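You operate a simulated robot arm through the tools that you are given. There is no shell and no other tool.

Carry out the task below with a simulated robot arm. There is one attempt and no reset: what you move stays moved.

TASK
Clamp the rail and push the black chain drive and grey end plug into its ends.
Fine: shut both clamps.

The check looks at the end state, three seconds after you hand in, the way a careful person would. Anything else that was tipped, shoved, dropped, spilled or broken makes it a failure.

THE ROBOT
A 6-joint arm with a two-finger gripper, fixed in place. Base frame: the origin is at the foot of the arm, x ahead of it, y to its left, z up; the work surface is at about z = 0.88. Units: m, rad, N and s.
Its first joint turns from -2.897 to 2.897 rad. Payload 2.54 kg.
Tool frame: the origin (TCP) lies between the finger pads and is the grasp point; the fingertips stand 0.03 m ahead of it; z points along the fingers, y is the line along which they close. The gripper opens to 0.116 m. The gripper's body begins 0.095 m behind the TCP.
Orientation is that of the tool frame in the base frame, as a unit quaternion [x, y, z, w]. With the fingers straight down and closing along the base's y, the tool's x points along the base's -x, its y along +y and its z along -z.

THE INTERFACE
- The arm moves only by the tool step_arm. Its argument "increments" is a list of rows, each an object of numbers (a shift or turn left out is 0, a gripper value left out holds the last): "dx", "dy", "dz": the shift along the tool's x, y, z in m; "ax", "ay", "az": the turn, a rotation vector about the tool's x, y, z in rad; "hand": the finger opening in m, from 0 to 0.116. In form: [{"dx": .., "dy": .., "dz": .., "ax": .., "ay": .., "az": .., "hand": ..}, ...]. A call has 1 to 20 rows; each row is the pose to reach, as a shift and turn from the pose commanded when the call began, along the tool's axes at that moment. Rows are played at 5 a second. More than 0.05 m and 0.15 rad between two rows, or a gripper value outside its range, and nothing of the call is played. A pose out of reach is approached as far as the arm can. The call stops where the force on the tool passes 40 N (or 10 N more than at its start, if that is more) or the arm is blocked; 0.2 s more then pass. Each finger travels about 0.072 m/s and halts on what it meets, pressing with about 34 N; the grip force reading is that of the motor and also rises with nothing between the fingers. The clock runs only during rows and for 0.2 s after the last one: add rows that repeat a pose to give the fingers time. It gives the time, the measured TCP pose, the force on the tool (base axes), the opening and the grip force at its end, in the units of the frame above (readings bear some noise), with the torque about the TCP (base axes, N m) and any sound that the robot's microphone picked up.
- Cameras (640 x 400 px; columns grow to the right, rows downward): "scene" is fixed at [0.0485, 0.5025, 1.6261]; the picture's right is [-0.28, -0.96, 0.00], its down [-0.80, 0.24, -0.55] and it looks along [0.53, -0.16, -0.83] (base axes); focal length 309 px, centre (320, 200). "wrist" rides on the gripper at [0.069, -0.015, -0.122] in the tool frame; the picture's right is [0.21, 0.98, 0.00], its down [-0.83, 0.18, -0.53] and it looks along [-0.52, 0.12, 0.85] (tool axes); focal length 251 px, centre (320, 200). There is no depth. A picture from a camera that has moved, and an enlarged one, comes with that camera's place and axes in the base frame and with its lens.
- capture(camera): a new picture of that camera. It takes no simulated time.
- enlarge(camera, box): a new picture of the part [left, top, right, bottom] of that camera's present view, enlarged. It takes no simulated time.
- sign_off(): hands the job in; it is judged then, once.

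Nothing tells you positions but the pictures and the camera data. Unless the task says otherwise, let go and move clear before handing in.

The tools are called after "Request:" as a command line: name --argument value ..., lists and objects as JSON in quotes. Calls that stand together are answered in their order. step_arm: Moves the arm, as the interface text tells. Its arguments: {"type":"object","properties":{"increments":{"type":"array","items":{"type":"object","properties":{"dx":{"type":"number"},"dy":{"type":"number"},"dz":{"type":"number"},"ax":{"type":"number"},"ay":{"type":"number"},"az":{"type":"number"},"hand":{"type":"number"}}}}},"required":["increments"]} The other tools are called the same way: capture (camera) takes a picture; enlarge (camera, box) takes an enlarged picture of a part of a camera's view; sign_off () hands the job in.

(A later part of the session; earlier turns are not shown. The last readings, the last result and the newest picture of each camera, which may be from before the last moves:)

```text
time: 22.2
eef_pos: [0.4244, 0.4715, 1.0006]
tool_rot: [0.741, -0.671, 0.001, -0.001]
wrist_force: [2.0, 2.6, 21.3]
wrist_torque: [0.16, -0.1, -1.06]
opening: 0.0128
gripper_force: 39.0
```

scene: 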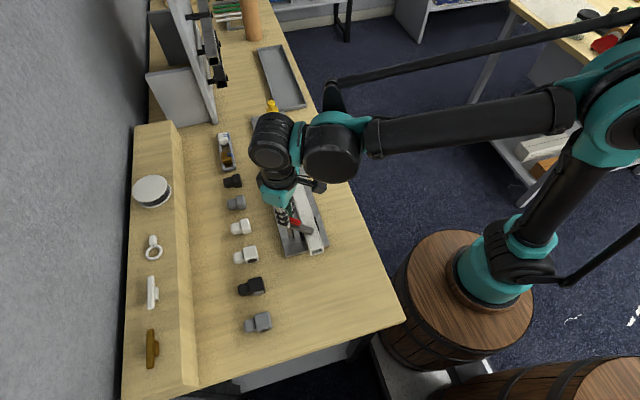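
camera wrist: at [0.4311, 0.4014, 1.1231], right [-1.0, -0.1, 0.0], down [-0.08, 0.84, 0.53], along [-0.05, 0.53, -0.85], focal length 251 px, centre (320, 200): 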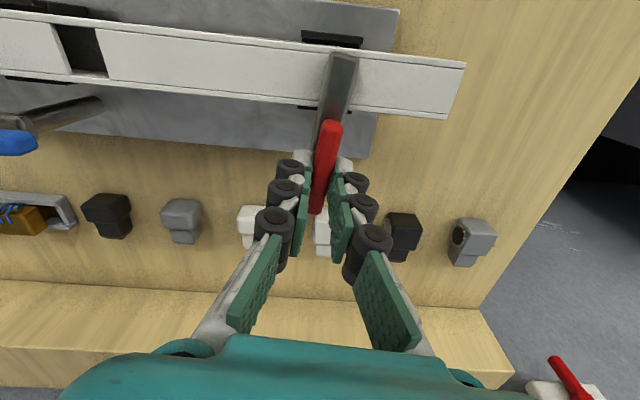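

Torque rose to −1.06 Nm and the pads were pried slightly, so that's the hard stop: the red clamp is fully turned. I'll ease back, release and rise.

Request:
step_arm --increments '[{"az": 0.06}, {"az": 0.06, "hand": 0.05}, {"az": 0.06}, {"az": 0.06}, {"az": 0.06, "dz": -0.02}, {"az": 0.06, "dz": -0.05}, {"az": 0.06, "dz": -0.09}]'

Request:
capture --camera "wrist"

Request:
enlarge --camera "scene" --box '[256, 190, 352, 250]'

```text
time: 23.8
eef_pos: [0.4222, 0.4711, 1.0918]
tool_rot: [0.721, -0.693, 0.001, 0.0]
wrist_force: [0.6, 0.2, -0.4]
wrist_torque: [-0.02, 0.02, 0.03]
opening: 0.0503
gripper_force: 0.0
```

```text
taken
camera wrist: at [0.4396, 0.4033, 1.2129], right [-0.97, -0.25, 0.0], down [-0.22, 0.82, 0.53], along [-0.13, 0.52, -0.85], focal length 251 px, centre (320, 200)
```

wrist: 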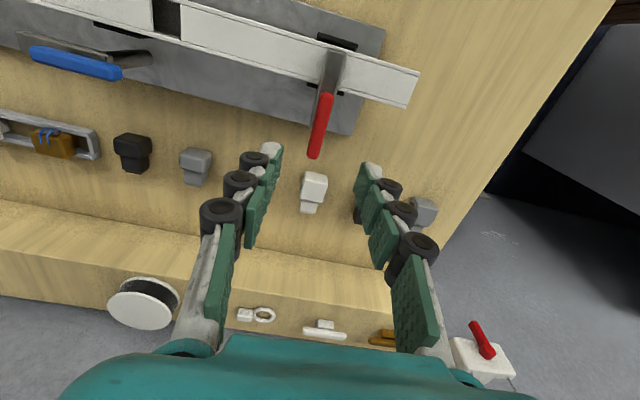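

```text
6.67 times, centred on (304, 220) of scene
camera zoom: at [0.0485, 0.5025, 1.6261], right [-0.28, -0.96, 0.0], down [-0.8, 0.24, -0.55], along [0.53, -0.16, -0.83], focal length 2059 px, centre (427, 67)
```

zoom: 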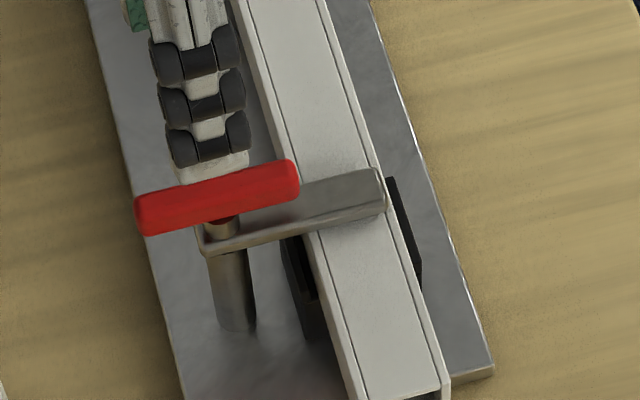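

The red clamp is shut over the rail. Next the blue clamp: I'll turn the tool straight again and hover behind it to measure.

Request:
step_arm --increments '[{"az": 0.1464, "dx": 0.0013, "dy": -0.0125}, {"az": 0.2928, "dx": 0.0026, "dy": -0.025}, {"az": 0.4392, "dx": 0.0039, "dy": -0.0375}, {"az": 0.5856, "dx": 0.0052, "dy": -0.05}, {"az": 0.732, "dx": 0.0065, "dy": -0.0625}, {"az": 0.8784, "dx": 0.0078, "dy": -0.075}, {"az": 1.0248, "dx": 0.0091, "dy": -0.0875}, {"az": 1.1712, "dx": 0.0104, "dy": -0.1}, {"az": 1.3176, "dx": 0.0117, "dy": -0.1125}, {"az": 1.464, "dx": 0.013, "dy": -0.125}, {"az": 1.6104, "dx": 0.0144, "dy": -0.1375}]'

Request:
capture --camera "wrist"

Request:
enlarge --camera "scene" --box '[240, 125, 336, 185]'

```text
time: 26.2
eef_pos: [0.5614, 0.4629, 1.0923]
tool_rot: [0.0, 1.0, 0.0, 0.0]
wrist_force: [-0.3, 0.8, 0.9]
wrist_torque: [0.0, -0.02, 0.01]
opening: 0.05
gripper_force: 0.0
```

```text
taken
camera wrist: at [0.4912, 0.4466, 1.2131], right [-0.21, 0.98, 0.0], down [0.82, 0.18, 0.54], along [0.52, 0.11, -0.84], focal length 251 px, centre (320, 200)
```

wrist: 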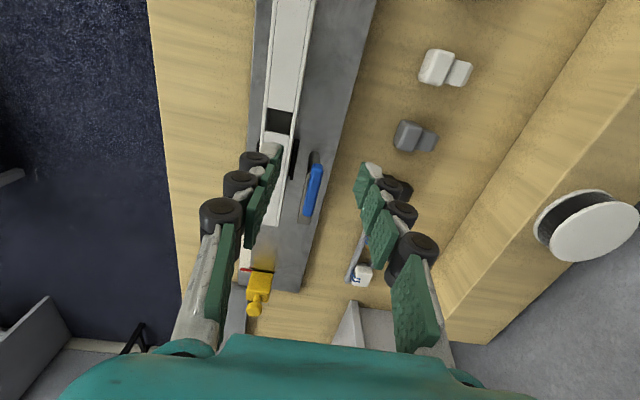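

```text
6.67 times, centred on (288, 155) of scene
camera zoom: at [0.0485, 0.5025, 1.6261], right [-0.28, -0.96, 0.0], down [-0.8, 0.24, -0.55], along [0.53, -0.16, -0.83], focal length 2059 px, centre (533, 500)
```

zoom: 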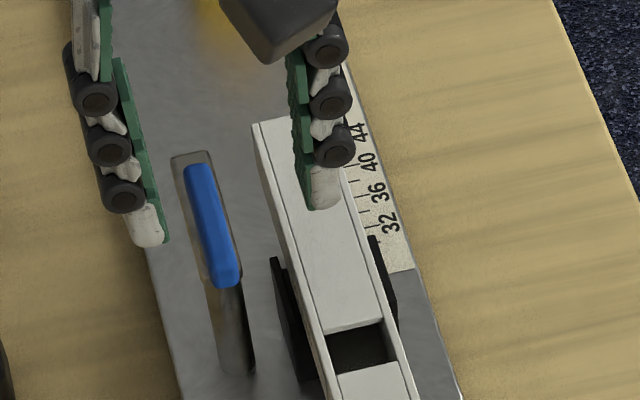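

Request:
enlarge --camera "wrist" --box '[264, 135, 360, 195]'

Request:
enlarge --camera "wrist" --box '[264, 170, 360, 230]'

Request:
enlarge --camera "wrist" --box '[380, 105, 460, 155]'

```text
6.67 times, centred on (312, 165) of wrist
camera zoom: at [0.4912, 0.4466, 1.2131], right [-0.21, 0.98, 0.0], down [0.82, 0.18, 0.54], along [0.52, 0.11, -0.84], focal length 1676 px, centre (373, 433)
```

zoom: 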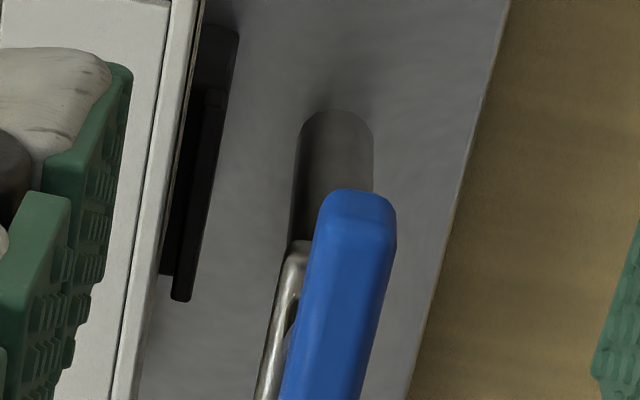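

```text
6.67 times, centred on (312, 200) of wrist
camera zoom: at [0.4912, 0.4466, 1.2131], right [-0.21, 0.98, 0.0], down [0.82, 0.18, 0.54], along [0.52, 0.11, -0.84], focal length 1676 px, centre (373, 200)
```

zoom: 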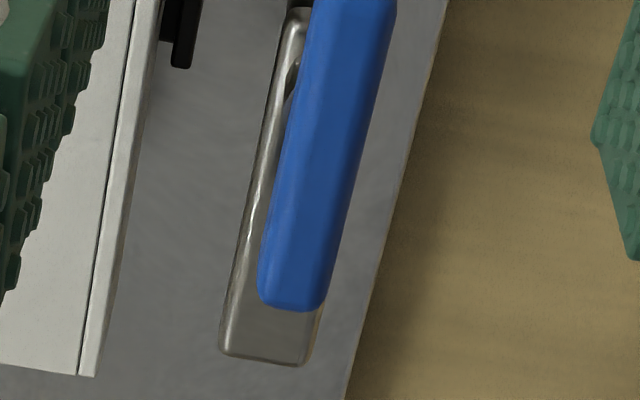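

```text
8.00 times, centred on (420, 130) of wrist
camera zoom: at [0.4912, 0.4466, 1.2131], right [-0.21, 0.98, 0.0], down [0.82, 0.18, 0.54], along [0.52, 0.11, -0.84], focal length 2012 px, centre (-480, 760)
```

zoom: 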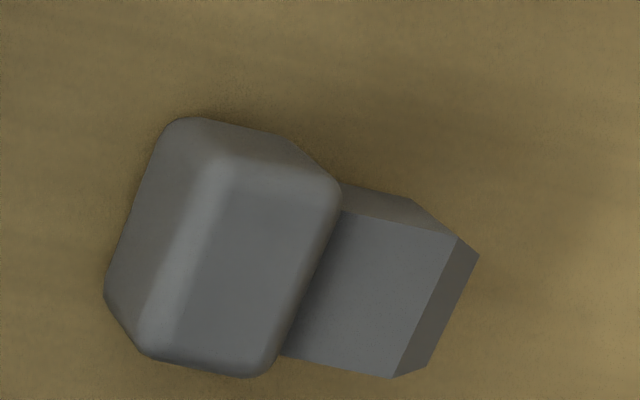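

Blue's post axis comes out at about (0.622, 0.467). I'll move over it, descend to the same height as before, and check.

Request:
step_arm --increments '[{"dx": -0.03, "dy": 0.0025}, {"dx": -0.0611, "dy": 0.005}, {"dx": -0.0611, "dy": 0.005, "dz": 0.03}, {"dx": -0.0611, "dy": 0.005, "dz": 0.06}, {"dx": -0.0611, "dy": 0.005, "dz": 0.0905}, {"dx": -0.0611, "dy": 0.005, "dz": 0.0905}]'

Request:
capture --camera "wrist"

Request:
enlarge --camera "wrist" --box '[256, 100, 384, 230]'

```text
time: 27.6
eef_pos: [0.6245, 0.4672, 1.0019]
tool_rot: [-0.001, 1.0, 0.0, 0.001]
wrist_force: [0.0, 0.5, -0.4]
wrist_torque: [0.0, -0.02, 0.0]
opening: 0.0502
gripper_force: 0.0
```

```text
taken
camera wrist: at [0.5542, 0.4524, 1.1231], right [-0.21, 0.98, 0.0], down [0.82, 0.18, 0.54], along [0.52, 0.11, -0.84], focal length 251 px, centre (320, 200)
```

wrist: 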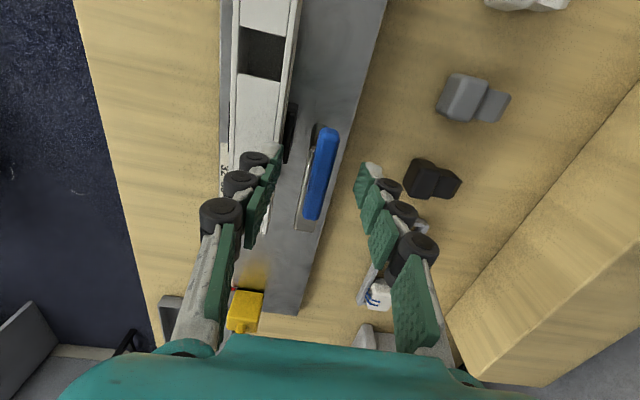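

```text
3.08 times, centred on (320, 165) of wrist
camera zoom: at [0.5542, 0.4524, 1.1231], right [-0.21, 0.98, 0.0], down [0.82, 0.18, 0.54], along [0.52, 0.11, -0.84], focal length 774 px, centre (320, 308)
```

zoom: 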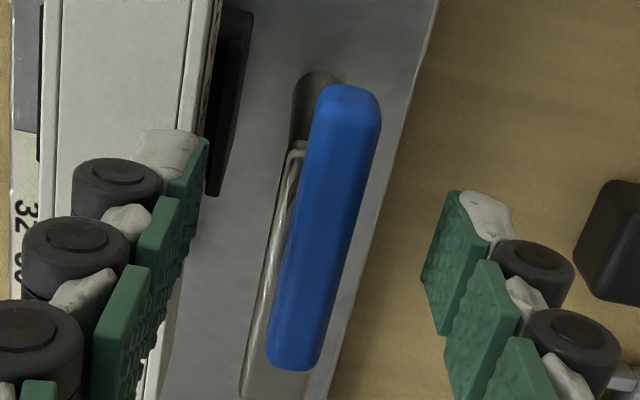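

The blue handle sits about 2 mm toward −x of the tool centre. I'll nudge, then close on it.

Request:
step_arm --increments '[{"dx": 0.002, "dy": -0.0012}, {"dx": 0.002, "dy": -0.0012, "hand": 0.0}, {"dx": 0.002, "dy": -0.0012}, {"dx": 0.002, "dy": -0.0012}, {"dx": 0.002, "dy": -0.0012}]'

```text
time: 28.8
eef_pos: [0.6217, 0.4662, 1.0007]
tool_rot: [0.0, 1.0, 0.0, 0.001]
wrist_force: [0.0, 7.2, -1.6]
wrist_torque: [0.16, -0.12, 0.0]
opening: 0.0113
gripper_force: 38.5
```

Gripped cleanly. Now turning clockwise so the blue arm swings from +x over the rail.

Request:
step_arm --increments '[{"az": 0.07}, {"az": 0.14}, {"az": 0.21}, {"az": 0.28}, {"az": 0.35}]'

```text
time: 30.0
eef_pos: [0.6226, 0.4674, 1.0012]
tool_rot: [0.16, 0.987, 0.001, 0.002]
wrist_force: [1.3, 7.6, 2.1]
wrist_torque: [0.09, -0.12, 0.03]
opening: 0.0114
gripper_force: 38.1
stopped in row 5: the force on the tool passed its limit at 43 N (the readings are from after the stop); the commanded pose is now the measured one
```

Request:
step_arm --increments '[{"az": 0.04}, {"az": 0.08}, {"az": 0.12}, {"az": 0.16}]'

```text
time: 31.0
eef_pos: [0.6228, 0.4694, 1.0013]
tool_rot: [0.237, 0.971, 0.001, 0.002]
wrist_force: [9.2, 19.6, 8.4]
wrist_torque: [0.29, -0.42, 0.06]
opening: 0.0112
gripper_force: 38.4
```

Request:
step_arm --increments '[{"dy": 0.001}, {"dy": 0.0016, "az": 0.04}, {"dy": 0.0016, "az": 0.08}, {"dy": 0.0016, "az": 0.12}, {"dy": 0.0016, "az": 0.16}, {"dy": 0.0016, "az": 0.2}]'

```text
time: 32.4
eef_pos: [0.6223, 0.4694, 1.001]
tool_rot: [0.334, 0.943, 0.001, 0.001]
wrist_force: [-1.6, 8.4, -5.1]
wrist_torque: [-0.11, -0.3, 0.01]
opening: 0.0112
gripper_force: 38.4
```

Request:
step_arm --increments '[{"az": 0.05}, {"az": 0.1}, {"az": 0.15}, {"az": 0.2}, {"az": 0.25}, {"az": 0.3}]'

```text
time: 33.8
eef_pos: [0.623, 0.4697, 1.0017]
tool_rot: [0.472, 0.882, 0.002, 0.001]
wrist_force: [1.1, 11.4, -3.6]
wrist_torque: [-0.21, -0.35, 0.02]
opening: 0.0115
gripper_force: 38.4
```

Request:
step_arm --increments '[{"az": 0.05}, {"az": 0.1}, {"az": 0.15}, {"az": 0.2}, {"az": 0.25}, {"az": 0.3}]'

Request:
enlarge --camera "scene" --box '[230, 115, 358, 195]'

```text
time: 34.9
eef_pos: [0.625, 0.4696, 1.0008]
tool_rot: [0.566, 0.824, 0.004, 0.001]
wrist_force: [4.7, 8.1, -1.0]
wrist_torque: [-0.46, -0.28, 0.01]
opening: 0.0113
gripper_force: 38.2
stopped in row 5: the force on the tool passed its limit at 41 N (the readings are from after the stop); the commanded pose is now the measured one
```

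```text
5.00 times, centred on (294, 155) of scene
camera zoom: at [0.0485, 0.5025, 1.6261], right [-0.28, -0.96, 0.0], down [-0.8, 0.24, -0.55], along [0.53, -0.16, -0.83], focal length 1544 px, centre (450, 425)
```

zoom: 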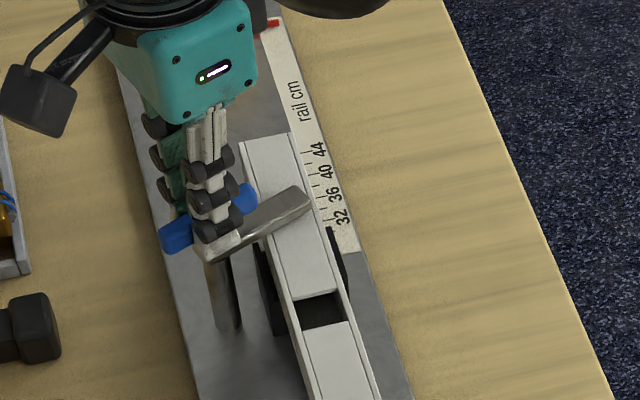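

Blue is at about 69°. Continuing slowly.

Request:
step_arm --increments '[{"az": 0.03}, {"az": 0.06}, {"az": 0.09}, {"az": 0.12}]'

```text
time: 35.9
eef_pos: [0.6249, 0.4702, 1.0016]
tool_rot: [0.615, 0.789, 0.003, 0.002]
wrist_force: [8.6, 17.8, -8.2]
wrist_torque: [0.22, -0.17, 0.08]
opening: 0.0114
gripper_force: 38.5
```

Request:
step_arm --increments '[{"dx": 0.001, "dy": 0.0006}, {"dx": 0.001, "dy": 0.0006, "az": 0.04}, {"dx": 0.001, "dy": 0.0006, "az": 0.08}, {"dx": 0.001, "dy": 0.0006, "az": 0.12}, {"dx": 0.001, "dy": 0.0006, "az": 0.16}]'

```text
time: 37.1
eef_pos: [0.6253, 0.4704, 1.0]
tool_rot: [0.677, 0.736, 0.003, 0.001]
wrist_force: [9.2, -2.8, -8.4]
wrist_torque: [-1.12, -0.24, -0.03]
opening: 0.0112
gripper_force: 37.8
```

Request:
step_arm --increments '[{"dy": 0.0007, "az": 0.04}, {"dy": 0.001, "az": 0.08}, {"dy": 0.001, "az": 0.12}, {"dy": 0.001, "az": 0.16}, {"dy": 0.001, "az": 0.18}]'

```text
time: 38.3
eef_pos: [0.6251, 0.4706, 1.001]
tool_rot: [0.739, 0.673, 0.003, 0.0]
wrist_force: [6.5, 0.2, 1.2]
wrist_torque: [-0.19, -0.19, 1.01]
opening: 0.0128
gripper_force: 39.8
```

The blue clamp has reached its stop too (torque +1.0 Nm). Easing back, releasing and rising.

Request:
step_arm --increments '[{"az": -0.06}, {"az": -0.06, "hand": 0.05}, {"az": -0.06}, {"az": -0.06}, {"az": -0.06, "dz": -0.02}, {"az": -0.06, "dz": -0.06}, {"az": -0.06, "dz": -0.1}]'

Request:
capture --camera "wrist"

Request:
capture --camera "scene"

```text
time: 39.9
eef_pos: [0.623, 0.4717, 1.0997]
tool_rot: [0.719, 0.695, 0.003, 0.0]
wrist_force: [-0.2, 0.5, -0.4]
wrist_torque: [-0.02, 0.0, 0.01]
opening: 0.0502
gripper_force: 0.1
```

```text
taken
camera wrist: at [0.6094, 0.5415, 1.2223], right [0.98, 0.18, 0.01], down [0.15, -0.83, 0.53], along [0.1, -0.52, -0.85], focal length 251 px, centre (320, 200)
```

wrist: 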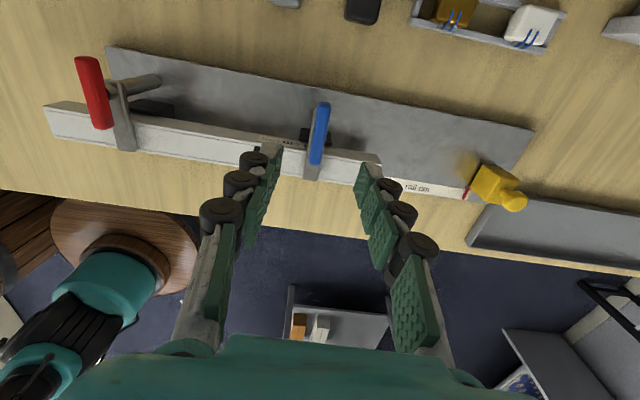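

```text
taken
```

scene: 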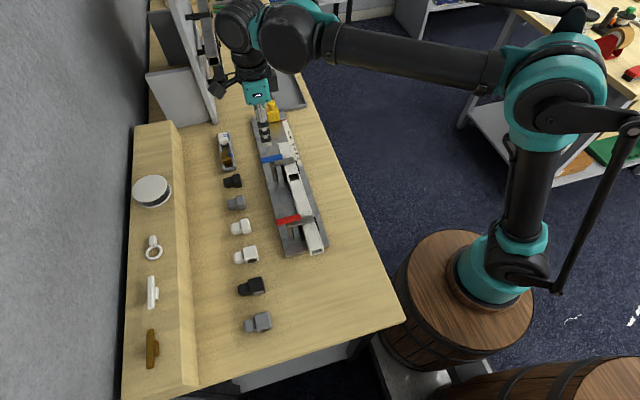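

Both arms are across the rail. I'll check closely whether the arms actually press on the rail.

Request:
enlarge --camera "wrist" --box '[40, 40, 168, 160]'

Request:
enlarge --camera "wrist" --box '[250, 90, 410, 190]'

Request:
enlarge --camera "scene" --box '[264, 205, 344, 255]'

Request:
enlarge --camera "scene" --box '[244, 135, 324, 185]'

```text
3.33 times, centred on (104, 100) of wrist
camera zoom: at [0.6094, 0.5415, 1.2223], right [0.98, 0.18, 0.01], down [0.15, -0.83, 0.53], along [0.1, -0.52, -0.85], focal length 838 px, centre (1040, 533)
```

zoom: 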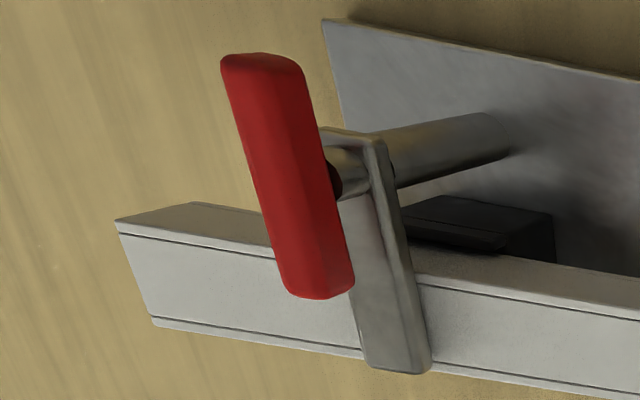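

```text
4.00 times, centred on (330, 140) of wrist
camera zoom: at [0.6094, 0.5415, 1.2223], right [0.98, 0.18, 0.01], down [0.15, -0.83, 0.53], along [0.1, -0.52, -0.85], focal length 1006 px, centre (280, 440)
```

zoom: 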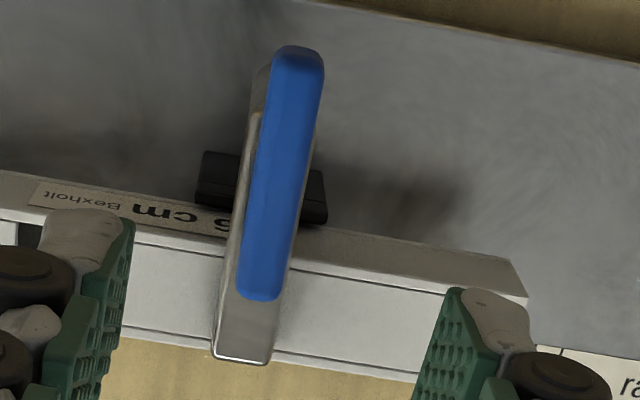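

```text
8.00 times, centred on (304, 230) of scene
camera zoom: at [0.0485, 0.5025, 1.6261], right [-0.28, -0.96, 0.0], down [-0.8, 0.24, -0.55], along [0.53, -0.16, -0.83], focal length 2471 px, centre (448, -40)
```

zoom: 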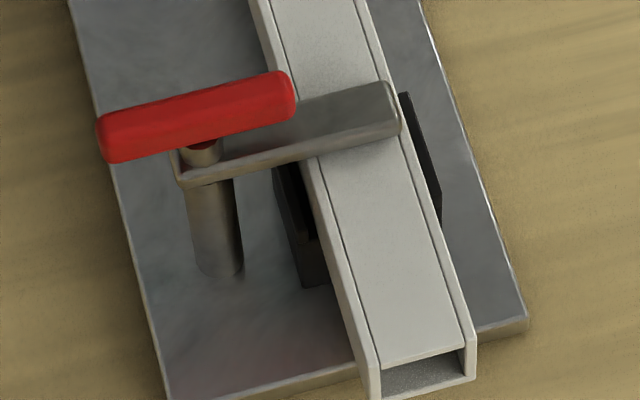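

```text
8.00 times, centred on (284, 160) of scene
camera zoom: at [0.0485, 0.5025, 1.6261], right [-0.28, -0.96, 0.0], down [-0.8, 0.24, -0.55], along [0.53, -0.16, -0.83], focal length 2471 px, centre (608, 520)
```

zoom: 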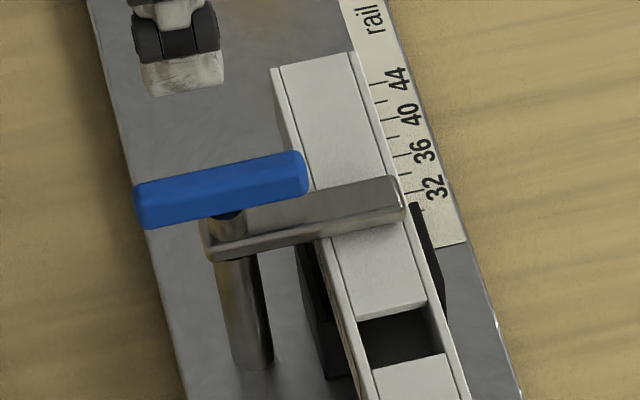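

Both clamps are shut (arms across the rail at their stops). Next the black chain drive: I'll turn the tool so its fingers close along x and move over to view it.

Request:
step_arm --increments '[{"az": -0.1464, "dx": 0.0014, "dy": -0.0112, "hand": 0.08}, {"az": -0.2928, "dx": 0.0028, "dy": -0.0225}, {"az": -0.4392, "dx": 0.0041, "dy": -0.0337}, {"az": -0.5856, "dx": 0.0055, "dy": -0.045}, {"az": -0.732, "dx": 0.0069, "dy": -0.0562}, {"az": -0.8784, "dx": 0.0083, "dy": -0.0675}, {"az": -1.0248, "dx": 0.0097, "dy": -0.0787}, {"az": -1.1712, "dx": 0.011, "dy": -0.09}, {"az": -1.3176, "dx": 0.0124, "dy": -0.1012}, {"az": -1.464, "dx": 0.0138, "dy": -0.1125}, {"az": -1.61, "dx": 0.0152, "dy": -0.1237}]'

```text
time: 42.3
eef_pos: [0.5003, 0.4891, 1.102]
tool_rot: [-0.004, 1.0, 0.001, 0.002]
wrist_force: [0.2, -0.2, 0.9]
wrist_torque: [0.03, 0.0, -0.01]
opening: 0.0802
gripper_force: 0.0
```

Request:
step_arm --increments '[{"az": -0.1421, "dx": 0.016, "dy": 0.001, "dz": 0.0}, {"az": -0.2842, "dx": 0.032, "dy": 0.002, "dz": 0.0}, {"az": -0.4263, "dx": 0.048, "dy": 0.003, "dz": 0.0}, {"az": -0.5684, "dx": 0.064, "dy": 0.004, "dz": 0.0}, {"az": -0.7105, "dx": 0.08, "dy": 0.005, "dz": 0.0}, {"az": -0.8526, "dx": 0.096, "dy": 0.006, "dz": 0.0}, {"az": -0.9947, "dx": 0.112, "dy": 0.007, "dz": 0.01}, {"az": -1.1368, "dx": 0.128, "dy": 0.008, "dz": 0.02}, {"az": -1.2789, "dx": 0.144, "dy": 0.009, "dz": 0.03}, {"az": -1.421, "dx": 0.16, "dy": 0.01, "dz": 0.04}, {"az": -1.5628, "dx": 0.175, "dy": 0.011, "dz": 0.05}]'

Request:
capture --camera "wrist"

Request:
enlarge --camera "scene" --box '[219, 266, 283, 306]'

```text
time: 44.7
eef_pos: [0.3265, 0.5, 1.0506]
tool_rot: [-0.707, 0.708, -0.001, 0.003]
wrist_force: [0.3, -0.4, 0.3]
wrist_torque: [-0.01, 0.01, 0.0]
opening: 0.08
gripper_force: 0.1
```

```text
taken
camera wrist: at [0.3393, 0.4307, 1.1709], right [-0.98, -0.21, -0.01], down [-0.18, 0.82, 0.54], along [-0.11, 0.52, -0.84], focal length 251 px, centre (320, 200)
```

wrist: 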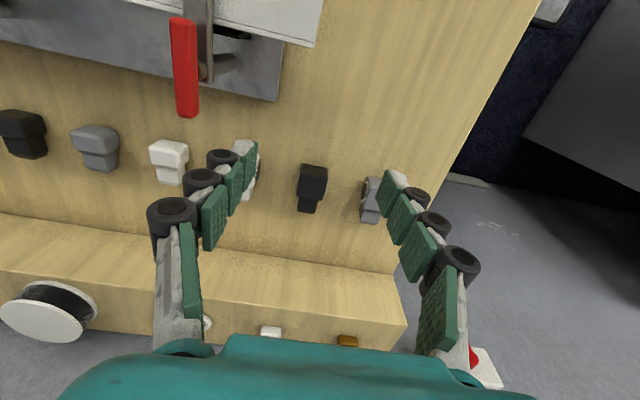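

```text
10.00 times, centred on (251, 286) of scene
camera zoom: at [0.0485, 0.5025, 1.6261], right [-0.28, -0.96, 0.0], down [-0.8, 0.24, -0.55], along [0.53, -0.16, -0.83], focal length 3088 px, centre (1010, -660)
```

zoom: 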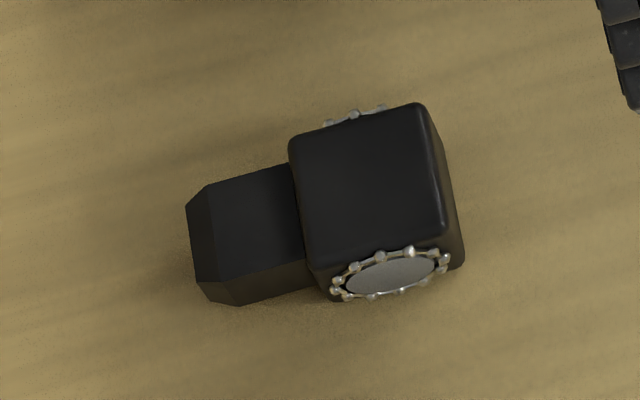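

Request:
enlarge --camera "wrist" --box '[272, 150, 352, 220]'

Request:
enlarge --camera "wrist" --box '[220, 140, 420, 240]'

```text
5.71 times, centred on (312, 185) of wrist
camera zoom: at [0.3393, 0.4307, 1.1709], right [-0.98, -0.21, -0.01], down [-0.18, 0.82, 0.54], along [-0.11, 0.52, -0.84], focal length 1437 px, centre (366, 286)
```

zoom: 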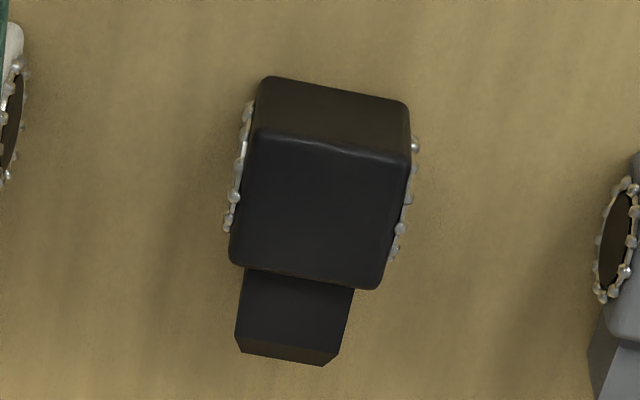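

```text
3.20 times, centred on (320, 190) of wrist
camera zoom: at [0.3393, 0.4307, 1.1709], right [-0.98, -0.21, -0.01], down [-0.18, 0.82, 0.54], along [-0.11, 0.52, -0.84], focal length 805 px, centre (320, 232)
```

zoom: 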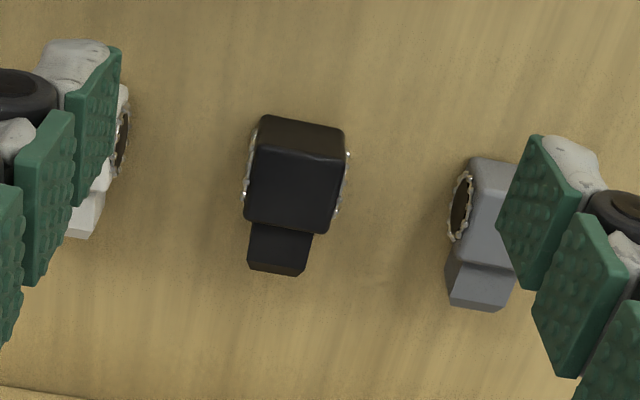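

The black drive's head spans about x 0.301–0.335, y 0.563–0.595, roughly 28 mm high, with its tongue pointing +y. I'll level the tool, narrow the opening so the fingers clear the neighbours, and hover just above it.

Request:
step_arm --increments '[{"ax": -0.0056, "ay": 0.0028, "az": -0.0014, "hand": 0.056}, {"ax": -0.0056, "ay": 0.0028, "az": -0.0014, "dx": -0.03, "dy": 0.003}, {"ax": -0.0056, "ay": 0.0028, "az": -0.0014, "dx": -0.06, "dy": 0.005}, {"ax": -0.0056, "ay": 0.0028, "az": -0.0014, "dx": -0.078, "dy": 0.007, "dz": 0.025}, {"ax": -0.0056, "ay": 0.0028, "az": -0.0014, "dx": -0.078, "dy": 0.007, "dz": 0.055}, {"ax": -0.0056, "ay": 0.0028, "az": -0.0014, "dx": -0.078, "dy": 0.007, "dz": 0.075}, {"ax": -0.0056, "ay": 0.0028, "az": -0.0014, "dx": -0.078, "dy": 0.007, "dz": 0.075}]'

Request:
capture --camera "wrist"

Request:
enlarge --camera "scene" --box '[200, 246, 296, 306]'

```text
time: 46.3
eef_pos: [0.3182, 0.5769, 0.9758]
tool_rot: [-0.707, 0.707, 0.001, 0.0]
wrist_force: [-0.2, 0.1, -0.2]
wrist_torque: [0.02, 0.0, 0.01]
opening: 0.0561
gripper_force: 0.0
```

```text
taken
camera wrist: at [0.3327, 0.5079, 1.0968], right [-0.98, -0.21, 0.0], down [-0.18, 0.83, 0.53], along [-0.11, 0.52, -0.85], focal length 251 px, centre (320, 200)
```

wrist: 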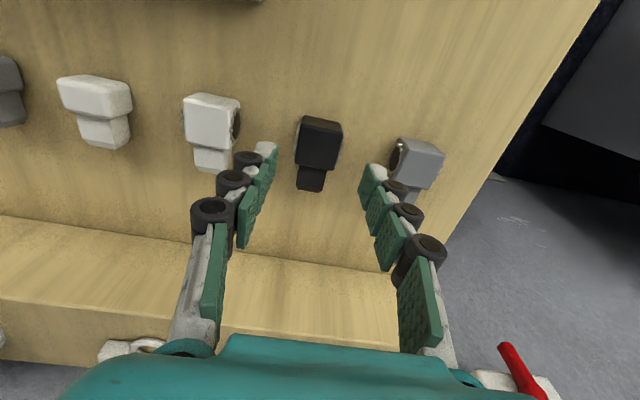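

```text
6.67 times, centred on (248, 276) of scene
camera zoom: at [0.0485, 0.5025, 1.6261], right [-0.28, -0.96, 0.0], down [-0.8, 0.24, -0.55], along [0.53, -0.16, -0.83], focal length 2059 px, centre (800, -307)
```

zoom: 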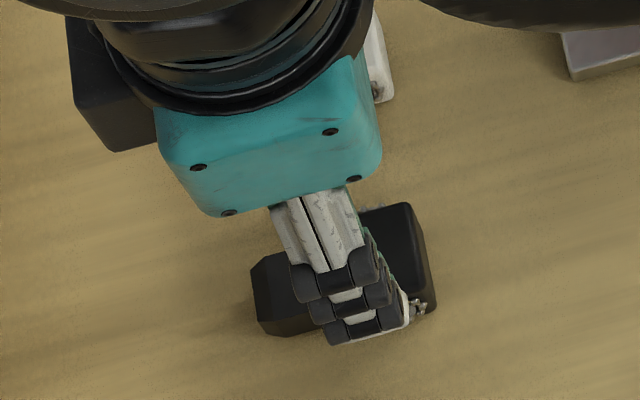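

Request:
enlarge --camera "wrist" --box '[272, 105, 368, 200]'

```text
4.21 times, centred on (320, 152) of wrist
camera zoom: at [0.3327, 0.5079, 1.0968], right [-0.98, -0.21, 0.0], down [-0.18, 0.83, 0.53], along [-0.11, 0.52, -0.85], focal length 1059 px, centre (320, 400)
```

zoom: 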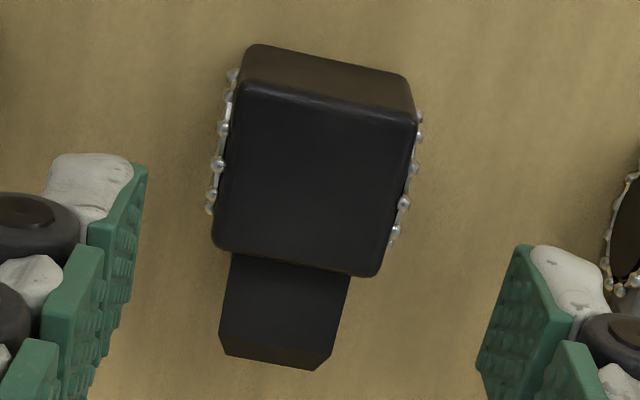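

The head centre is at about (0.3186, 0.5787) and its top at z≈0.907, so I need just 1–2 mm of correction. Descending and closing on it.

Request:
step_arm --increments '[{"dx": -0.002, "dy": -0.001, "dz": 0.02}, {"dx": -0.002, "dy": -0.001, "dz": 0.04}, {"dx": -0.002, "dy": -0.001, "dz": 0.054}, {"dx": -0.002, "dy": -0.001, "dz": 0.059}, {"dx": -0.002, "dy": -0.001, "dz": 0.059}]'

Request:
capture --camera "wrist"

```text
time: 47.5
eef_pos: [0.3199, 0.5789, 0.9173]
tool_rot: [-0.706, 0.708, -0.001, 0.0]
wrist_force: [-0.8, -1.2, 0.0]
wrist_torque: [-0.01, 0.02, 0.0]
opening: 0.056
gripper_force: 0.1
```

```text
taken
camera wrist: at [0.3343, 0.5099, 1.0386], right [-0.98, -0.21, 0.0], down [-0.18, 0.83, 0.53], along [-0.11, 0.52, -0.85], focal length 251 px, centre (320, 200)
```

wrist: 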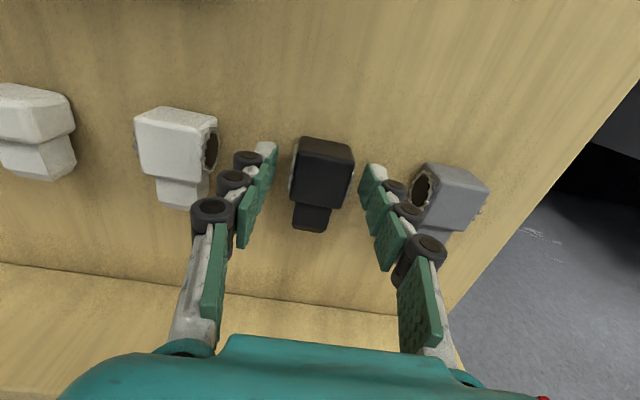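

Well centred. Closing.

Request:
step_arm --increments '[{"hand": 0.02}, {"hand": 0.0}, {"hand": 0.0}, {"hand": 0.0}]'

Request:
capture --camera "wrist"

```text
time: 48.5
eef_pos: [0.3197, 0.5784, 0.9171]
tool_rot: [-0.707, 0.708, 0.0, -0.001]
wrist_force: [0.3, 0.2, 0.2]
wrist_torque: [0.01, -0.01, -0.04]
opening: 0.0328
gripper_force: 34.7
```

```text
taken
camera wrist: at [0.3343, 0.51, 1.0388], right [-0.98, -0.21, 0.0], down [-0.18, 0.83, 0.53], along [-0.11, 0.52, -0.85], focal length 251 px, centre (320, 200)
```

wrist: 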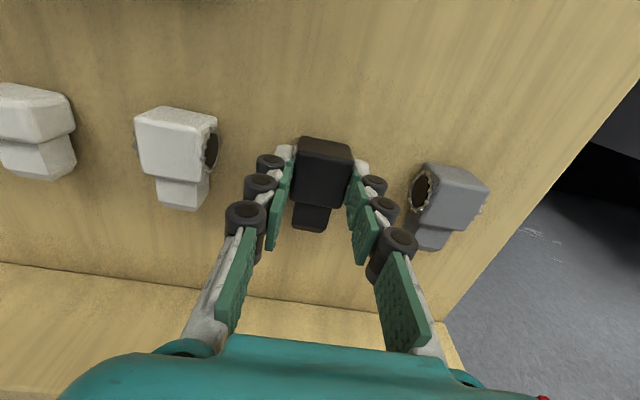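

The chain drive is gripped (opening 32.8 mm). Lifting it, then turning the tongue toward +x and moving in front of the near rail end.

Request:
step_arm --increments '[{"dz": -0.005}, {"dz": -0.02}, {"dz": -0.05}, {"dz": -0.09}, {"dz": -0.123}]'

Request:
step_arm --increments '[{"az": 0.1428, "dx": 0.0143, "dy": 0.0036}, {"az": 0.2856, "dx": 0.0285, "dy": 0.0073}, {"az": 0.4284, "dx": 0.0428, "dy": 0.0109}, {"az": 0.5712, "dx": 0.0571, "dy": 0.0145}, {"az": 0.714, "dx": 0.0714, "dy": 0.0182}, {"az": 0.8568, "dx": 0.0856, "dy": 0.0218}, {"az": 0.9996, "dx": 0.0999, "dy": 0.0255}, {"az": 1.1424, "dx": 0.1142, "dy": 0.0291}, {"az": 1.2852, "dx": 0.1285, "dy": 0.0327}, {"az": 1.428, "dx": 0.1427, "dy": 0.0364}, {"az": 1.5708, "dx": 0.157, "dy": 0.04}]'

Request:
capture --camera "wrist"

Request:
capture --camera "scene"

```text
time: 49.7
eef_pos: [0.321, 0.5775, 1.0393]
tool_rot: [-0.706, 0.708, 0.0, 0.0]
wrist_force: [-0.5, 0.0, -1.0]
wrist_torque: [-0.01, 0.0, 0.02]
opening: 0.0328
gripper_force: 34.2
```

```text
time: 52.1
eef_pos: [0.2795, 0.4229, 1.0378]
tool_rot: [0.002, 1.0, -0.001, -0.001]
wrist_force: [-1.3, 0.4, -1.0]
wrist_torque: [0.01, -0.01, 0.0]
opening: 0.0325
gripper_force: 33.9
```

```text
taken
camera wrist: at [0.2107, 0.4081, 1.1603], right [-0.21, 0.98, 0.0], down [0.83, 0.18, 0.53], along [0.52, 0.11, -0.85], focal length 251 px, centre (320, 200)
```

wrist: 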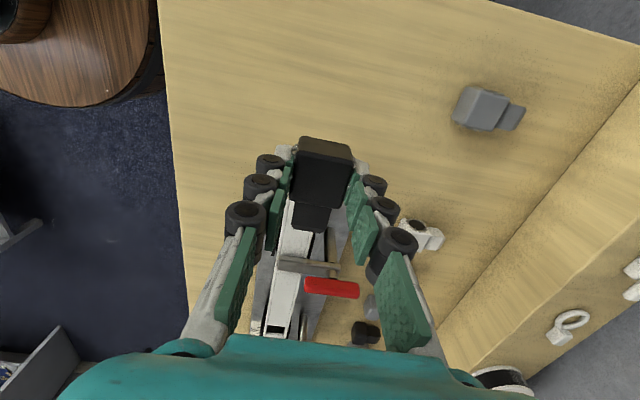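

```text
taken
```

scene: 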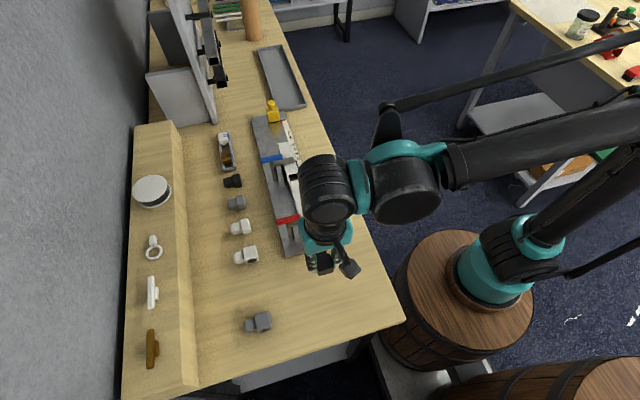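

The drive is held with its tongue toward +x. Before inserting I want the height of the rail's mouth, so I'll step aside and tilt the wrist for a near-frontal view of the rail's end.

Request:
step_arm --increments '[{"dx": 0.003, "dy": 0.025}, {"dx": 0.006, "dy": 0.05, "ay": -0.1}, {"dx": 0.009, "dy": 0.075, "ay": -0.2}, {"dx": 0.0122, "dy": 0.0923, "dz": 0.02, "ay": -0.3}, {"dx": 0.0122, "dy": 0.0923, "dz": 0.045, "ay": -0.4}, {"dx": 0.0122, "dy": 0.0923, "dz": 0.073, "ay": -0.5}]'

Request:
capture --camera "wrist"

Request:
capture --camera "scene"

```text
time: 53.5
eef_pos: [0.2676, 0.5133, 0.9651]
tool_rot: [0.002, 0.968, 0.0, 0.249]
wrist_force: [0.3, -0.4, -0.6]
wrist_torque: [0.03, 0.05, 0.03]
opening: 0.0325
gripper_force: 34.5
```

```text
taken
camera wrist: at [0.148, 0.4998, 1.0398], right [-0.19, 0.98, -0.1], down [0.47, 0.18, 0.87], along [0.86, 0.11, -0.49], focal length 251 px, centre (320, 200)
```

wrist: 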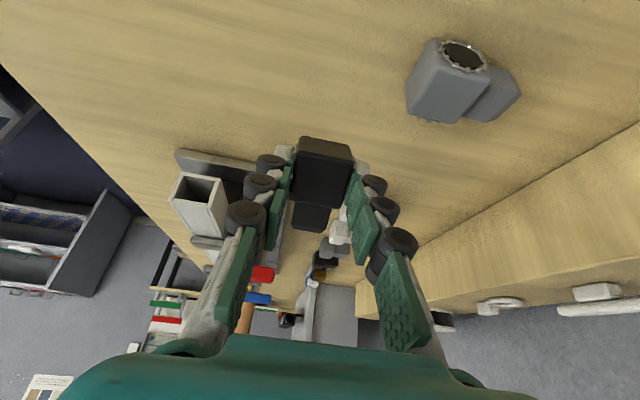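

```text
taken
```

scene: 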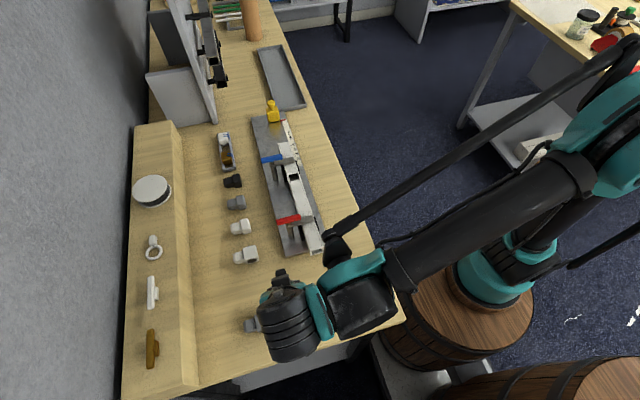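

Excellent view of the rail's mouth. Enlarging it from both cameras.

Request:
enlarge --camera "wrist" --box '[160, 145, 256, 241]'

Request:
enlarge --camera "scene" --box '[298, 230, 338, 260]'

Request:
enlarge --camera "wrist" --box '[400, 30, 528, 130]'

```text
4.17 times, centred on (208, 193) of wrist
camera zoom: at [0.148, 0.4998, 1.0398], right [-0.19, 0.98, -0.1], down [0.47, 0.18, 0.87], along [0.86, 0.11, -0.49], focal length 1048 px, centre (787, 229)
```

zoom: 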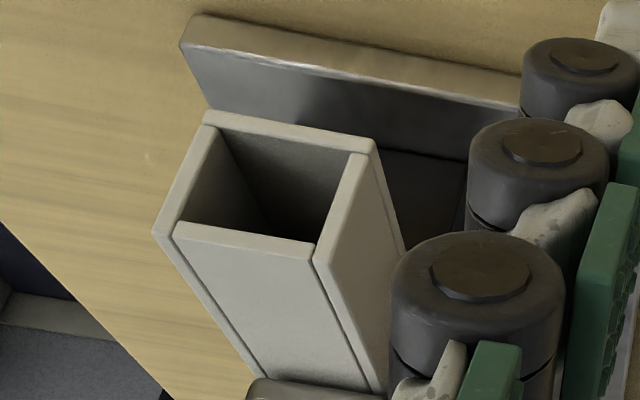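

```text
13.33 times, centred on (318, 245) of scene
camera zoom: at [0.0485, 0.5025, 1.6261], right [-0.28, -0.96, 0.0], down [-0.8, 0.24, -0.55], along [0.53, -0.16, -0.83], focal length 4118 px, centre (347, -400)
```

zoom: 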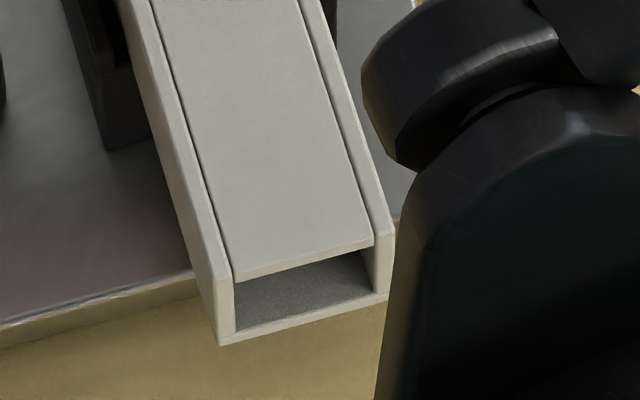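

```text
4.00 times, centred on (464, 80) of wrist
camera zoom: at [0.148, 0.4998, 1.0398], right [-0.19, 0.98, -0.1], down [0.47, 0.18, 0.87], along [0.86, 0.11, -0.49], focal length 1006 px, centre (-256, 680)
```

zoom: 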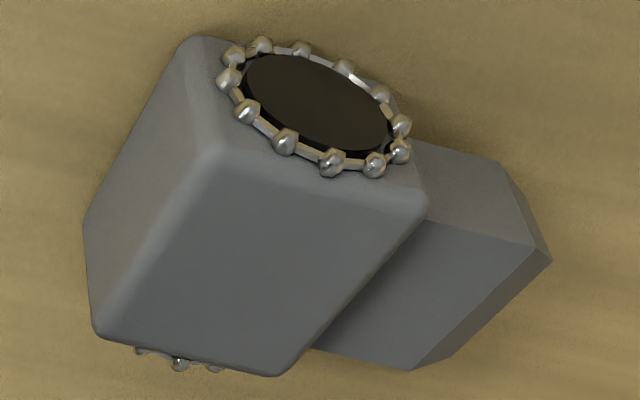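

The two wrist views agree well: rail mouth at x≈0.344, y 0.403–0.436 (centre 0.4197), z 0.925–0.955 (centre 0.940), with an opening of about 26×22 mm against a tongue of about 23×19 mm. I'll level the tool again and line up in front of the mouth.

Request:
step_arm --increments '[{"ay": 0.1}, {"ay": 0.2}, {"ay": 0.3}, {"ay": 0.4}, {"ay": 0.5}]'

Request:
step_arm --increments '[{"dx": -0.004, "dy": -0.024}, {"dx": -0.009, "dy": -0.048}, {"dx": -0.013, "dy": -0.072}, {"dx": -0.015, "dy": -0.0945, "dz": 0.001}, {"dx": -0.015, "dy": -0.0945, "dz": 0.001}]'

Request:
capture --camera "wrist"

```text
time: 54.7
eef_pos: [0.2677, 0.5147, 0.9649]
tool_rot: [0.0, 1.0, 0.0, 0.0]
wrist_force: [-0.4, 0.1, -1.5]
wrist_torque: [-0.01, 0.0, -0.01]
opening: 0.0326
gripper_force: 34.2
```

```text
time: 55.9
eef_pos: [0.2822, 0.4201, 0.9633]
tool_rot: [0.001, 1.0, 0.0, 0.0]
wrist_force: [-0.6, -0.2, 0.2]
wrist_torque: [-0.01, -0.02, 0.02]
opening: 0.0327
gripper_force: 34.1
```

```text
taken
camera wrist: at [0.2123, 0.4057, 1.0853], right [-0.21, 0.98, 0.0], down [0.83, 0.18, 0.53], along [0.52, 0.11, -0.85], focal length 251 px, centre (320, 200)
```

wrist: 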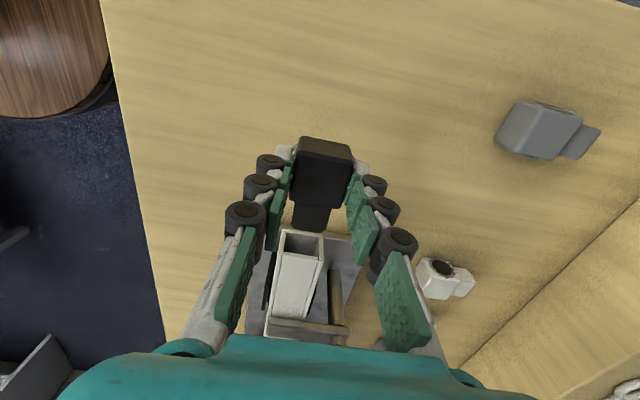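

Request:
enlarge --camera "wrist" --box '[256, 180, 384, 260]'

Request:
enlarge --camera "wrist" --box '[256, 120, 384, 200]'

Request:
enlarge --camera "scene" --box '[280, 220, 376, 290]'

```text
5.00 times, centred on (320, 220) of wrist
camera zoom: at [0.2123, 0.4057, 1.0853], right [-0.21, 0.98, 0.0], down [0.83, 0.18, 0.53], along [0.52, 0.11, -0.85], focal length 1257 px, centre (320, 100)
```

zoom: 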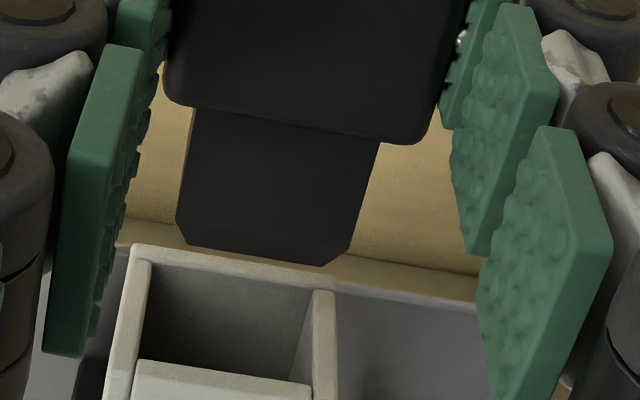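

```text
5.00 times, centred on (320, 160) of wrist
camera zoom: at [0.2123, 0.4057, 1.0853], right [-0.21, 0.98, 0.0], down [0.83, 0.18, 0.53], along [0.52, 0.11, -0.85], focal length 1257 px, centre (320, 400)
```

zoom: 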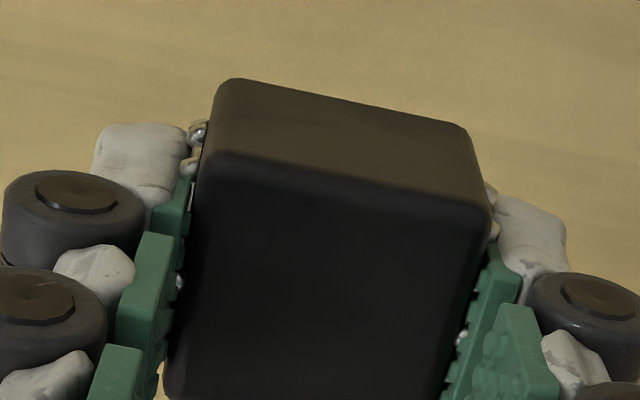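

```text
5.71 times, centred on (328, 255) of scene
camera zoom: at [0.0485, 0.5025, 1.6261], right [-0.28, -0.96, 0.0], down [-0.8, 0.24, -0.55], along [0.53, -0.16, -0.83], focal length 1765 px, centre (274, -114)
```

zoom: 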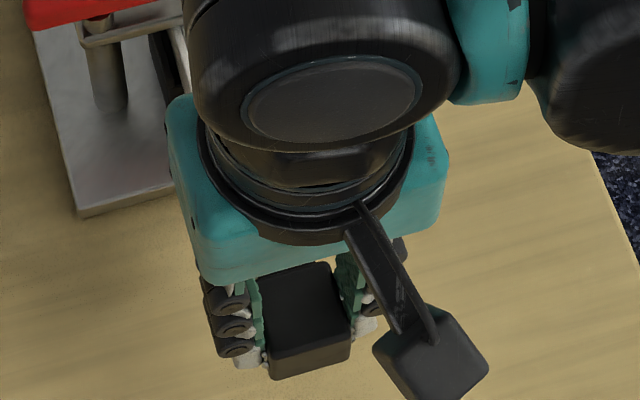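

The tongue lines up with the opening to within about 1 mm laterally. Advancing slowly to the mouth.

Request:
step_arm --increments '[{"dx": -0.006, "dy": -0.0008}, {"dx": -0.012, "dy": -0.0008}, {"dx": -0.017, "dy": -0.0008}]'

Request:
enlarge --camera "wrist" --box '[256, 180, 384, 260]'

```text
time: 56.7
eef_pos: [0.3007, 0.4198, 0.9652]
tool_rot: [0.001, 1.0, 0.001, 0.001]
wrist_force: [-0.9, 0.1, -1.4]
wrist_torque: [-0.02, 0.03, -0.01]
opening: 0.0327
gripper_force: 33.8
```

```text
5.00 times, centred on (320, 220) of wrist
camera zoom: at [0.2307, 0.4045, 1.0859], right [-0.21, 0.98, 0.0], down [0.83, 0.18, 0.53], along [0.52, 0.11, -0.85], focal length 1257 px, centre (320, 100)
```

zoom: 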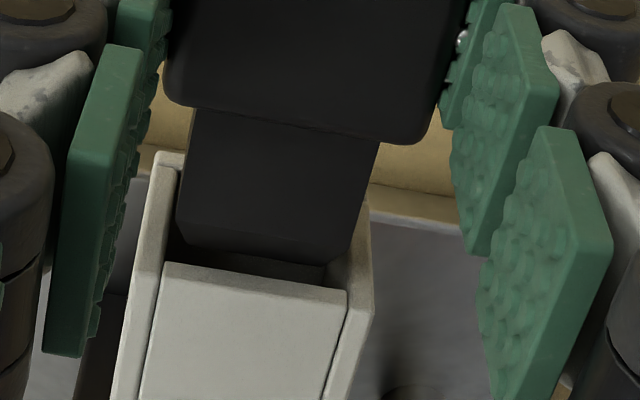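

The tip is entering the opening, centred between the walls. Continuing in small steps.

Request:
step_arm --increments '[{"dx": -0.003}, {"dx": -0.006}, {"dx": -0.009}]'

Request:
enlarge --camera "wrist" --box '[256, 180, 384, 260]'

```text
time: 57.5
eef_pos: [0.3075, 0.4206, 0.9636]
tool_rot: [0.001, 1.0, 0.0, -0.001]
wrist_force: [-9.2, -1.5, -10.9]
wrist_torque: [0.12, 0.57, -0.13]
opening: 0.0329
gripper_force: 34.1
```

```text
5.00 times, centred on (320, 220) of wrist
camera zoom: at [0.2378, 0.4053, 1.0861], right [-0.21, 0.98, 0.0], down [0.83, 0.18, 0.53], along [0.52, 0.11, -0.85], focal length 1257 px, centre (320, 100)
```

zoom: 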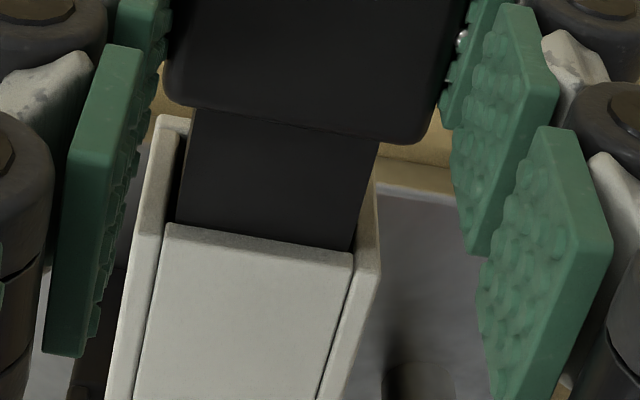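

There's a gentle contact pushing down, so I'm a bit high. Lowering about 1 mm and continuing.

Request:
step_arm --increments '[{"dz": 0.001}, {"dz": 0.0012, "dx": -0.002}, {"dz": 0.0012, "dx": -0.004}]'

Request:
enlarge --camera "wrist" --box '[256, 180, 384, 260]'

```text
time: 58.3
eef_pos: [0.3145, 0.42, 0.9642]
tool_rot: [0.001, 1.0, 0.0, 0.0]
wrist_force: [-2.7, -0.2, -6.3]
wrist_torque: [0.0, 0.23, -0.01]
opening: 0.0328
gripper_force: 34.4
```

```text
5.00 times, centred on (320, 220) of wrist
camera zoom: at [0.2436, 0.4059, 1.0857], right [-0.21, 0.98, 0.0], down [0.83, 0.18, 0.53], along [0.52, 0.11, -0.85], focal length 1257 px, centre (320, 100)
```

zoom: 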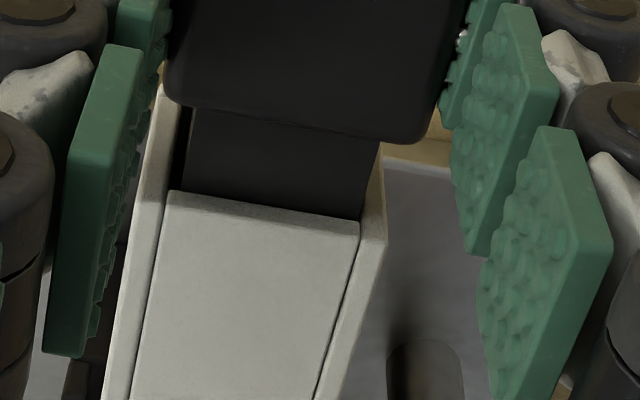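

The tongue is sliding in. Continuing with a slight further lowering.

Request:
step_arm --increments '[{"dz": 0.0006, "dy": -0.0004, "dx": -0.003}, {"dz": 0.0006, "dy": -0.0004, "dx": -0.006}, {"dz": 0.0006, "dy": -0.0004, "dx": -0.009}]'

Request:
enlarge --camera "wrist" --box '[256, 180, 384, 260]'

```text
time: 59.1
eef_pos: [0.3227, 0.4197, 0.9622]
tool_rot: [0.001, 1.0, 0.001, 0.001]
wrist_force: [-1.7, 1.2, 2.7]
wrist_torque: [0.05, 0.1, 0.01]
opening: 0.0325
gripper_force: 34.1
```

```text
5.00 times, centred on (320, 220) of wrist
camera zoom: at [0.2528, 0.4052, 1.085], right [-0.21, 0.98, 0.0], down [0.83, 0.18, 0.53], along [0.52, 0.11, -0.85], focal length 1257 px, centre (320, 100)
```

zoom: 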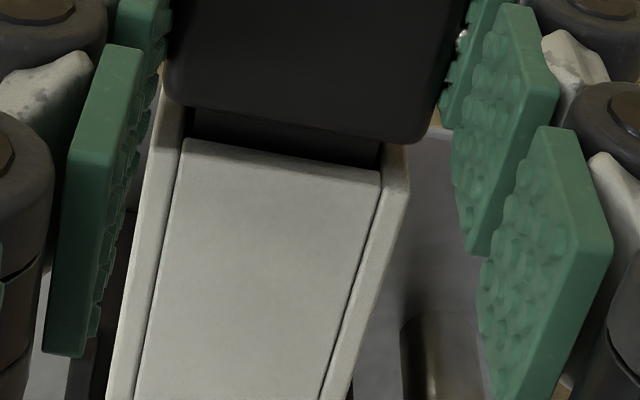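

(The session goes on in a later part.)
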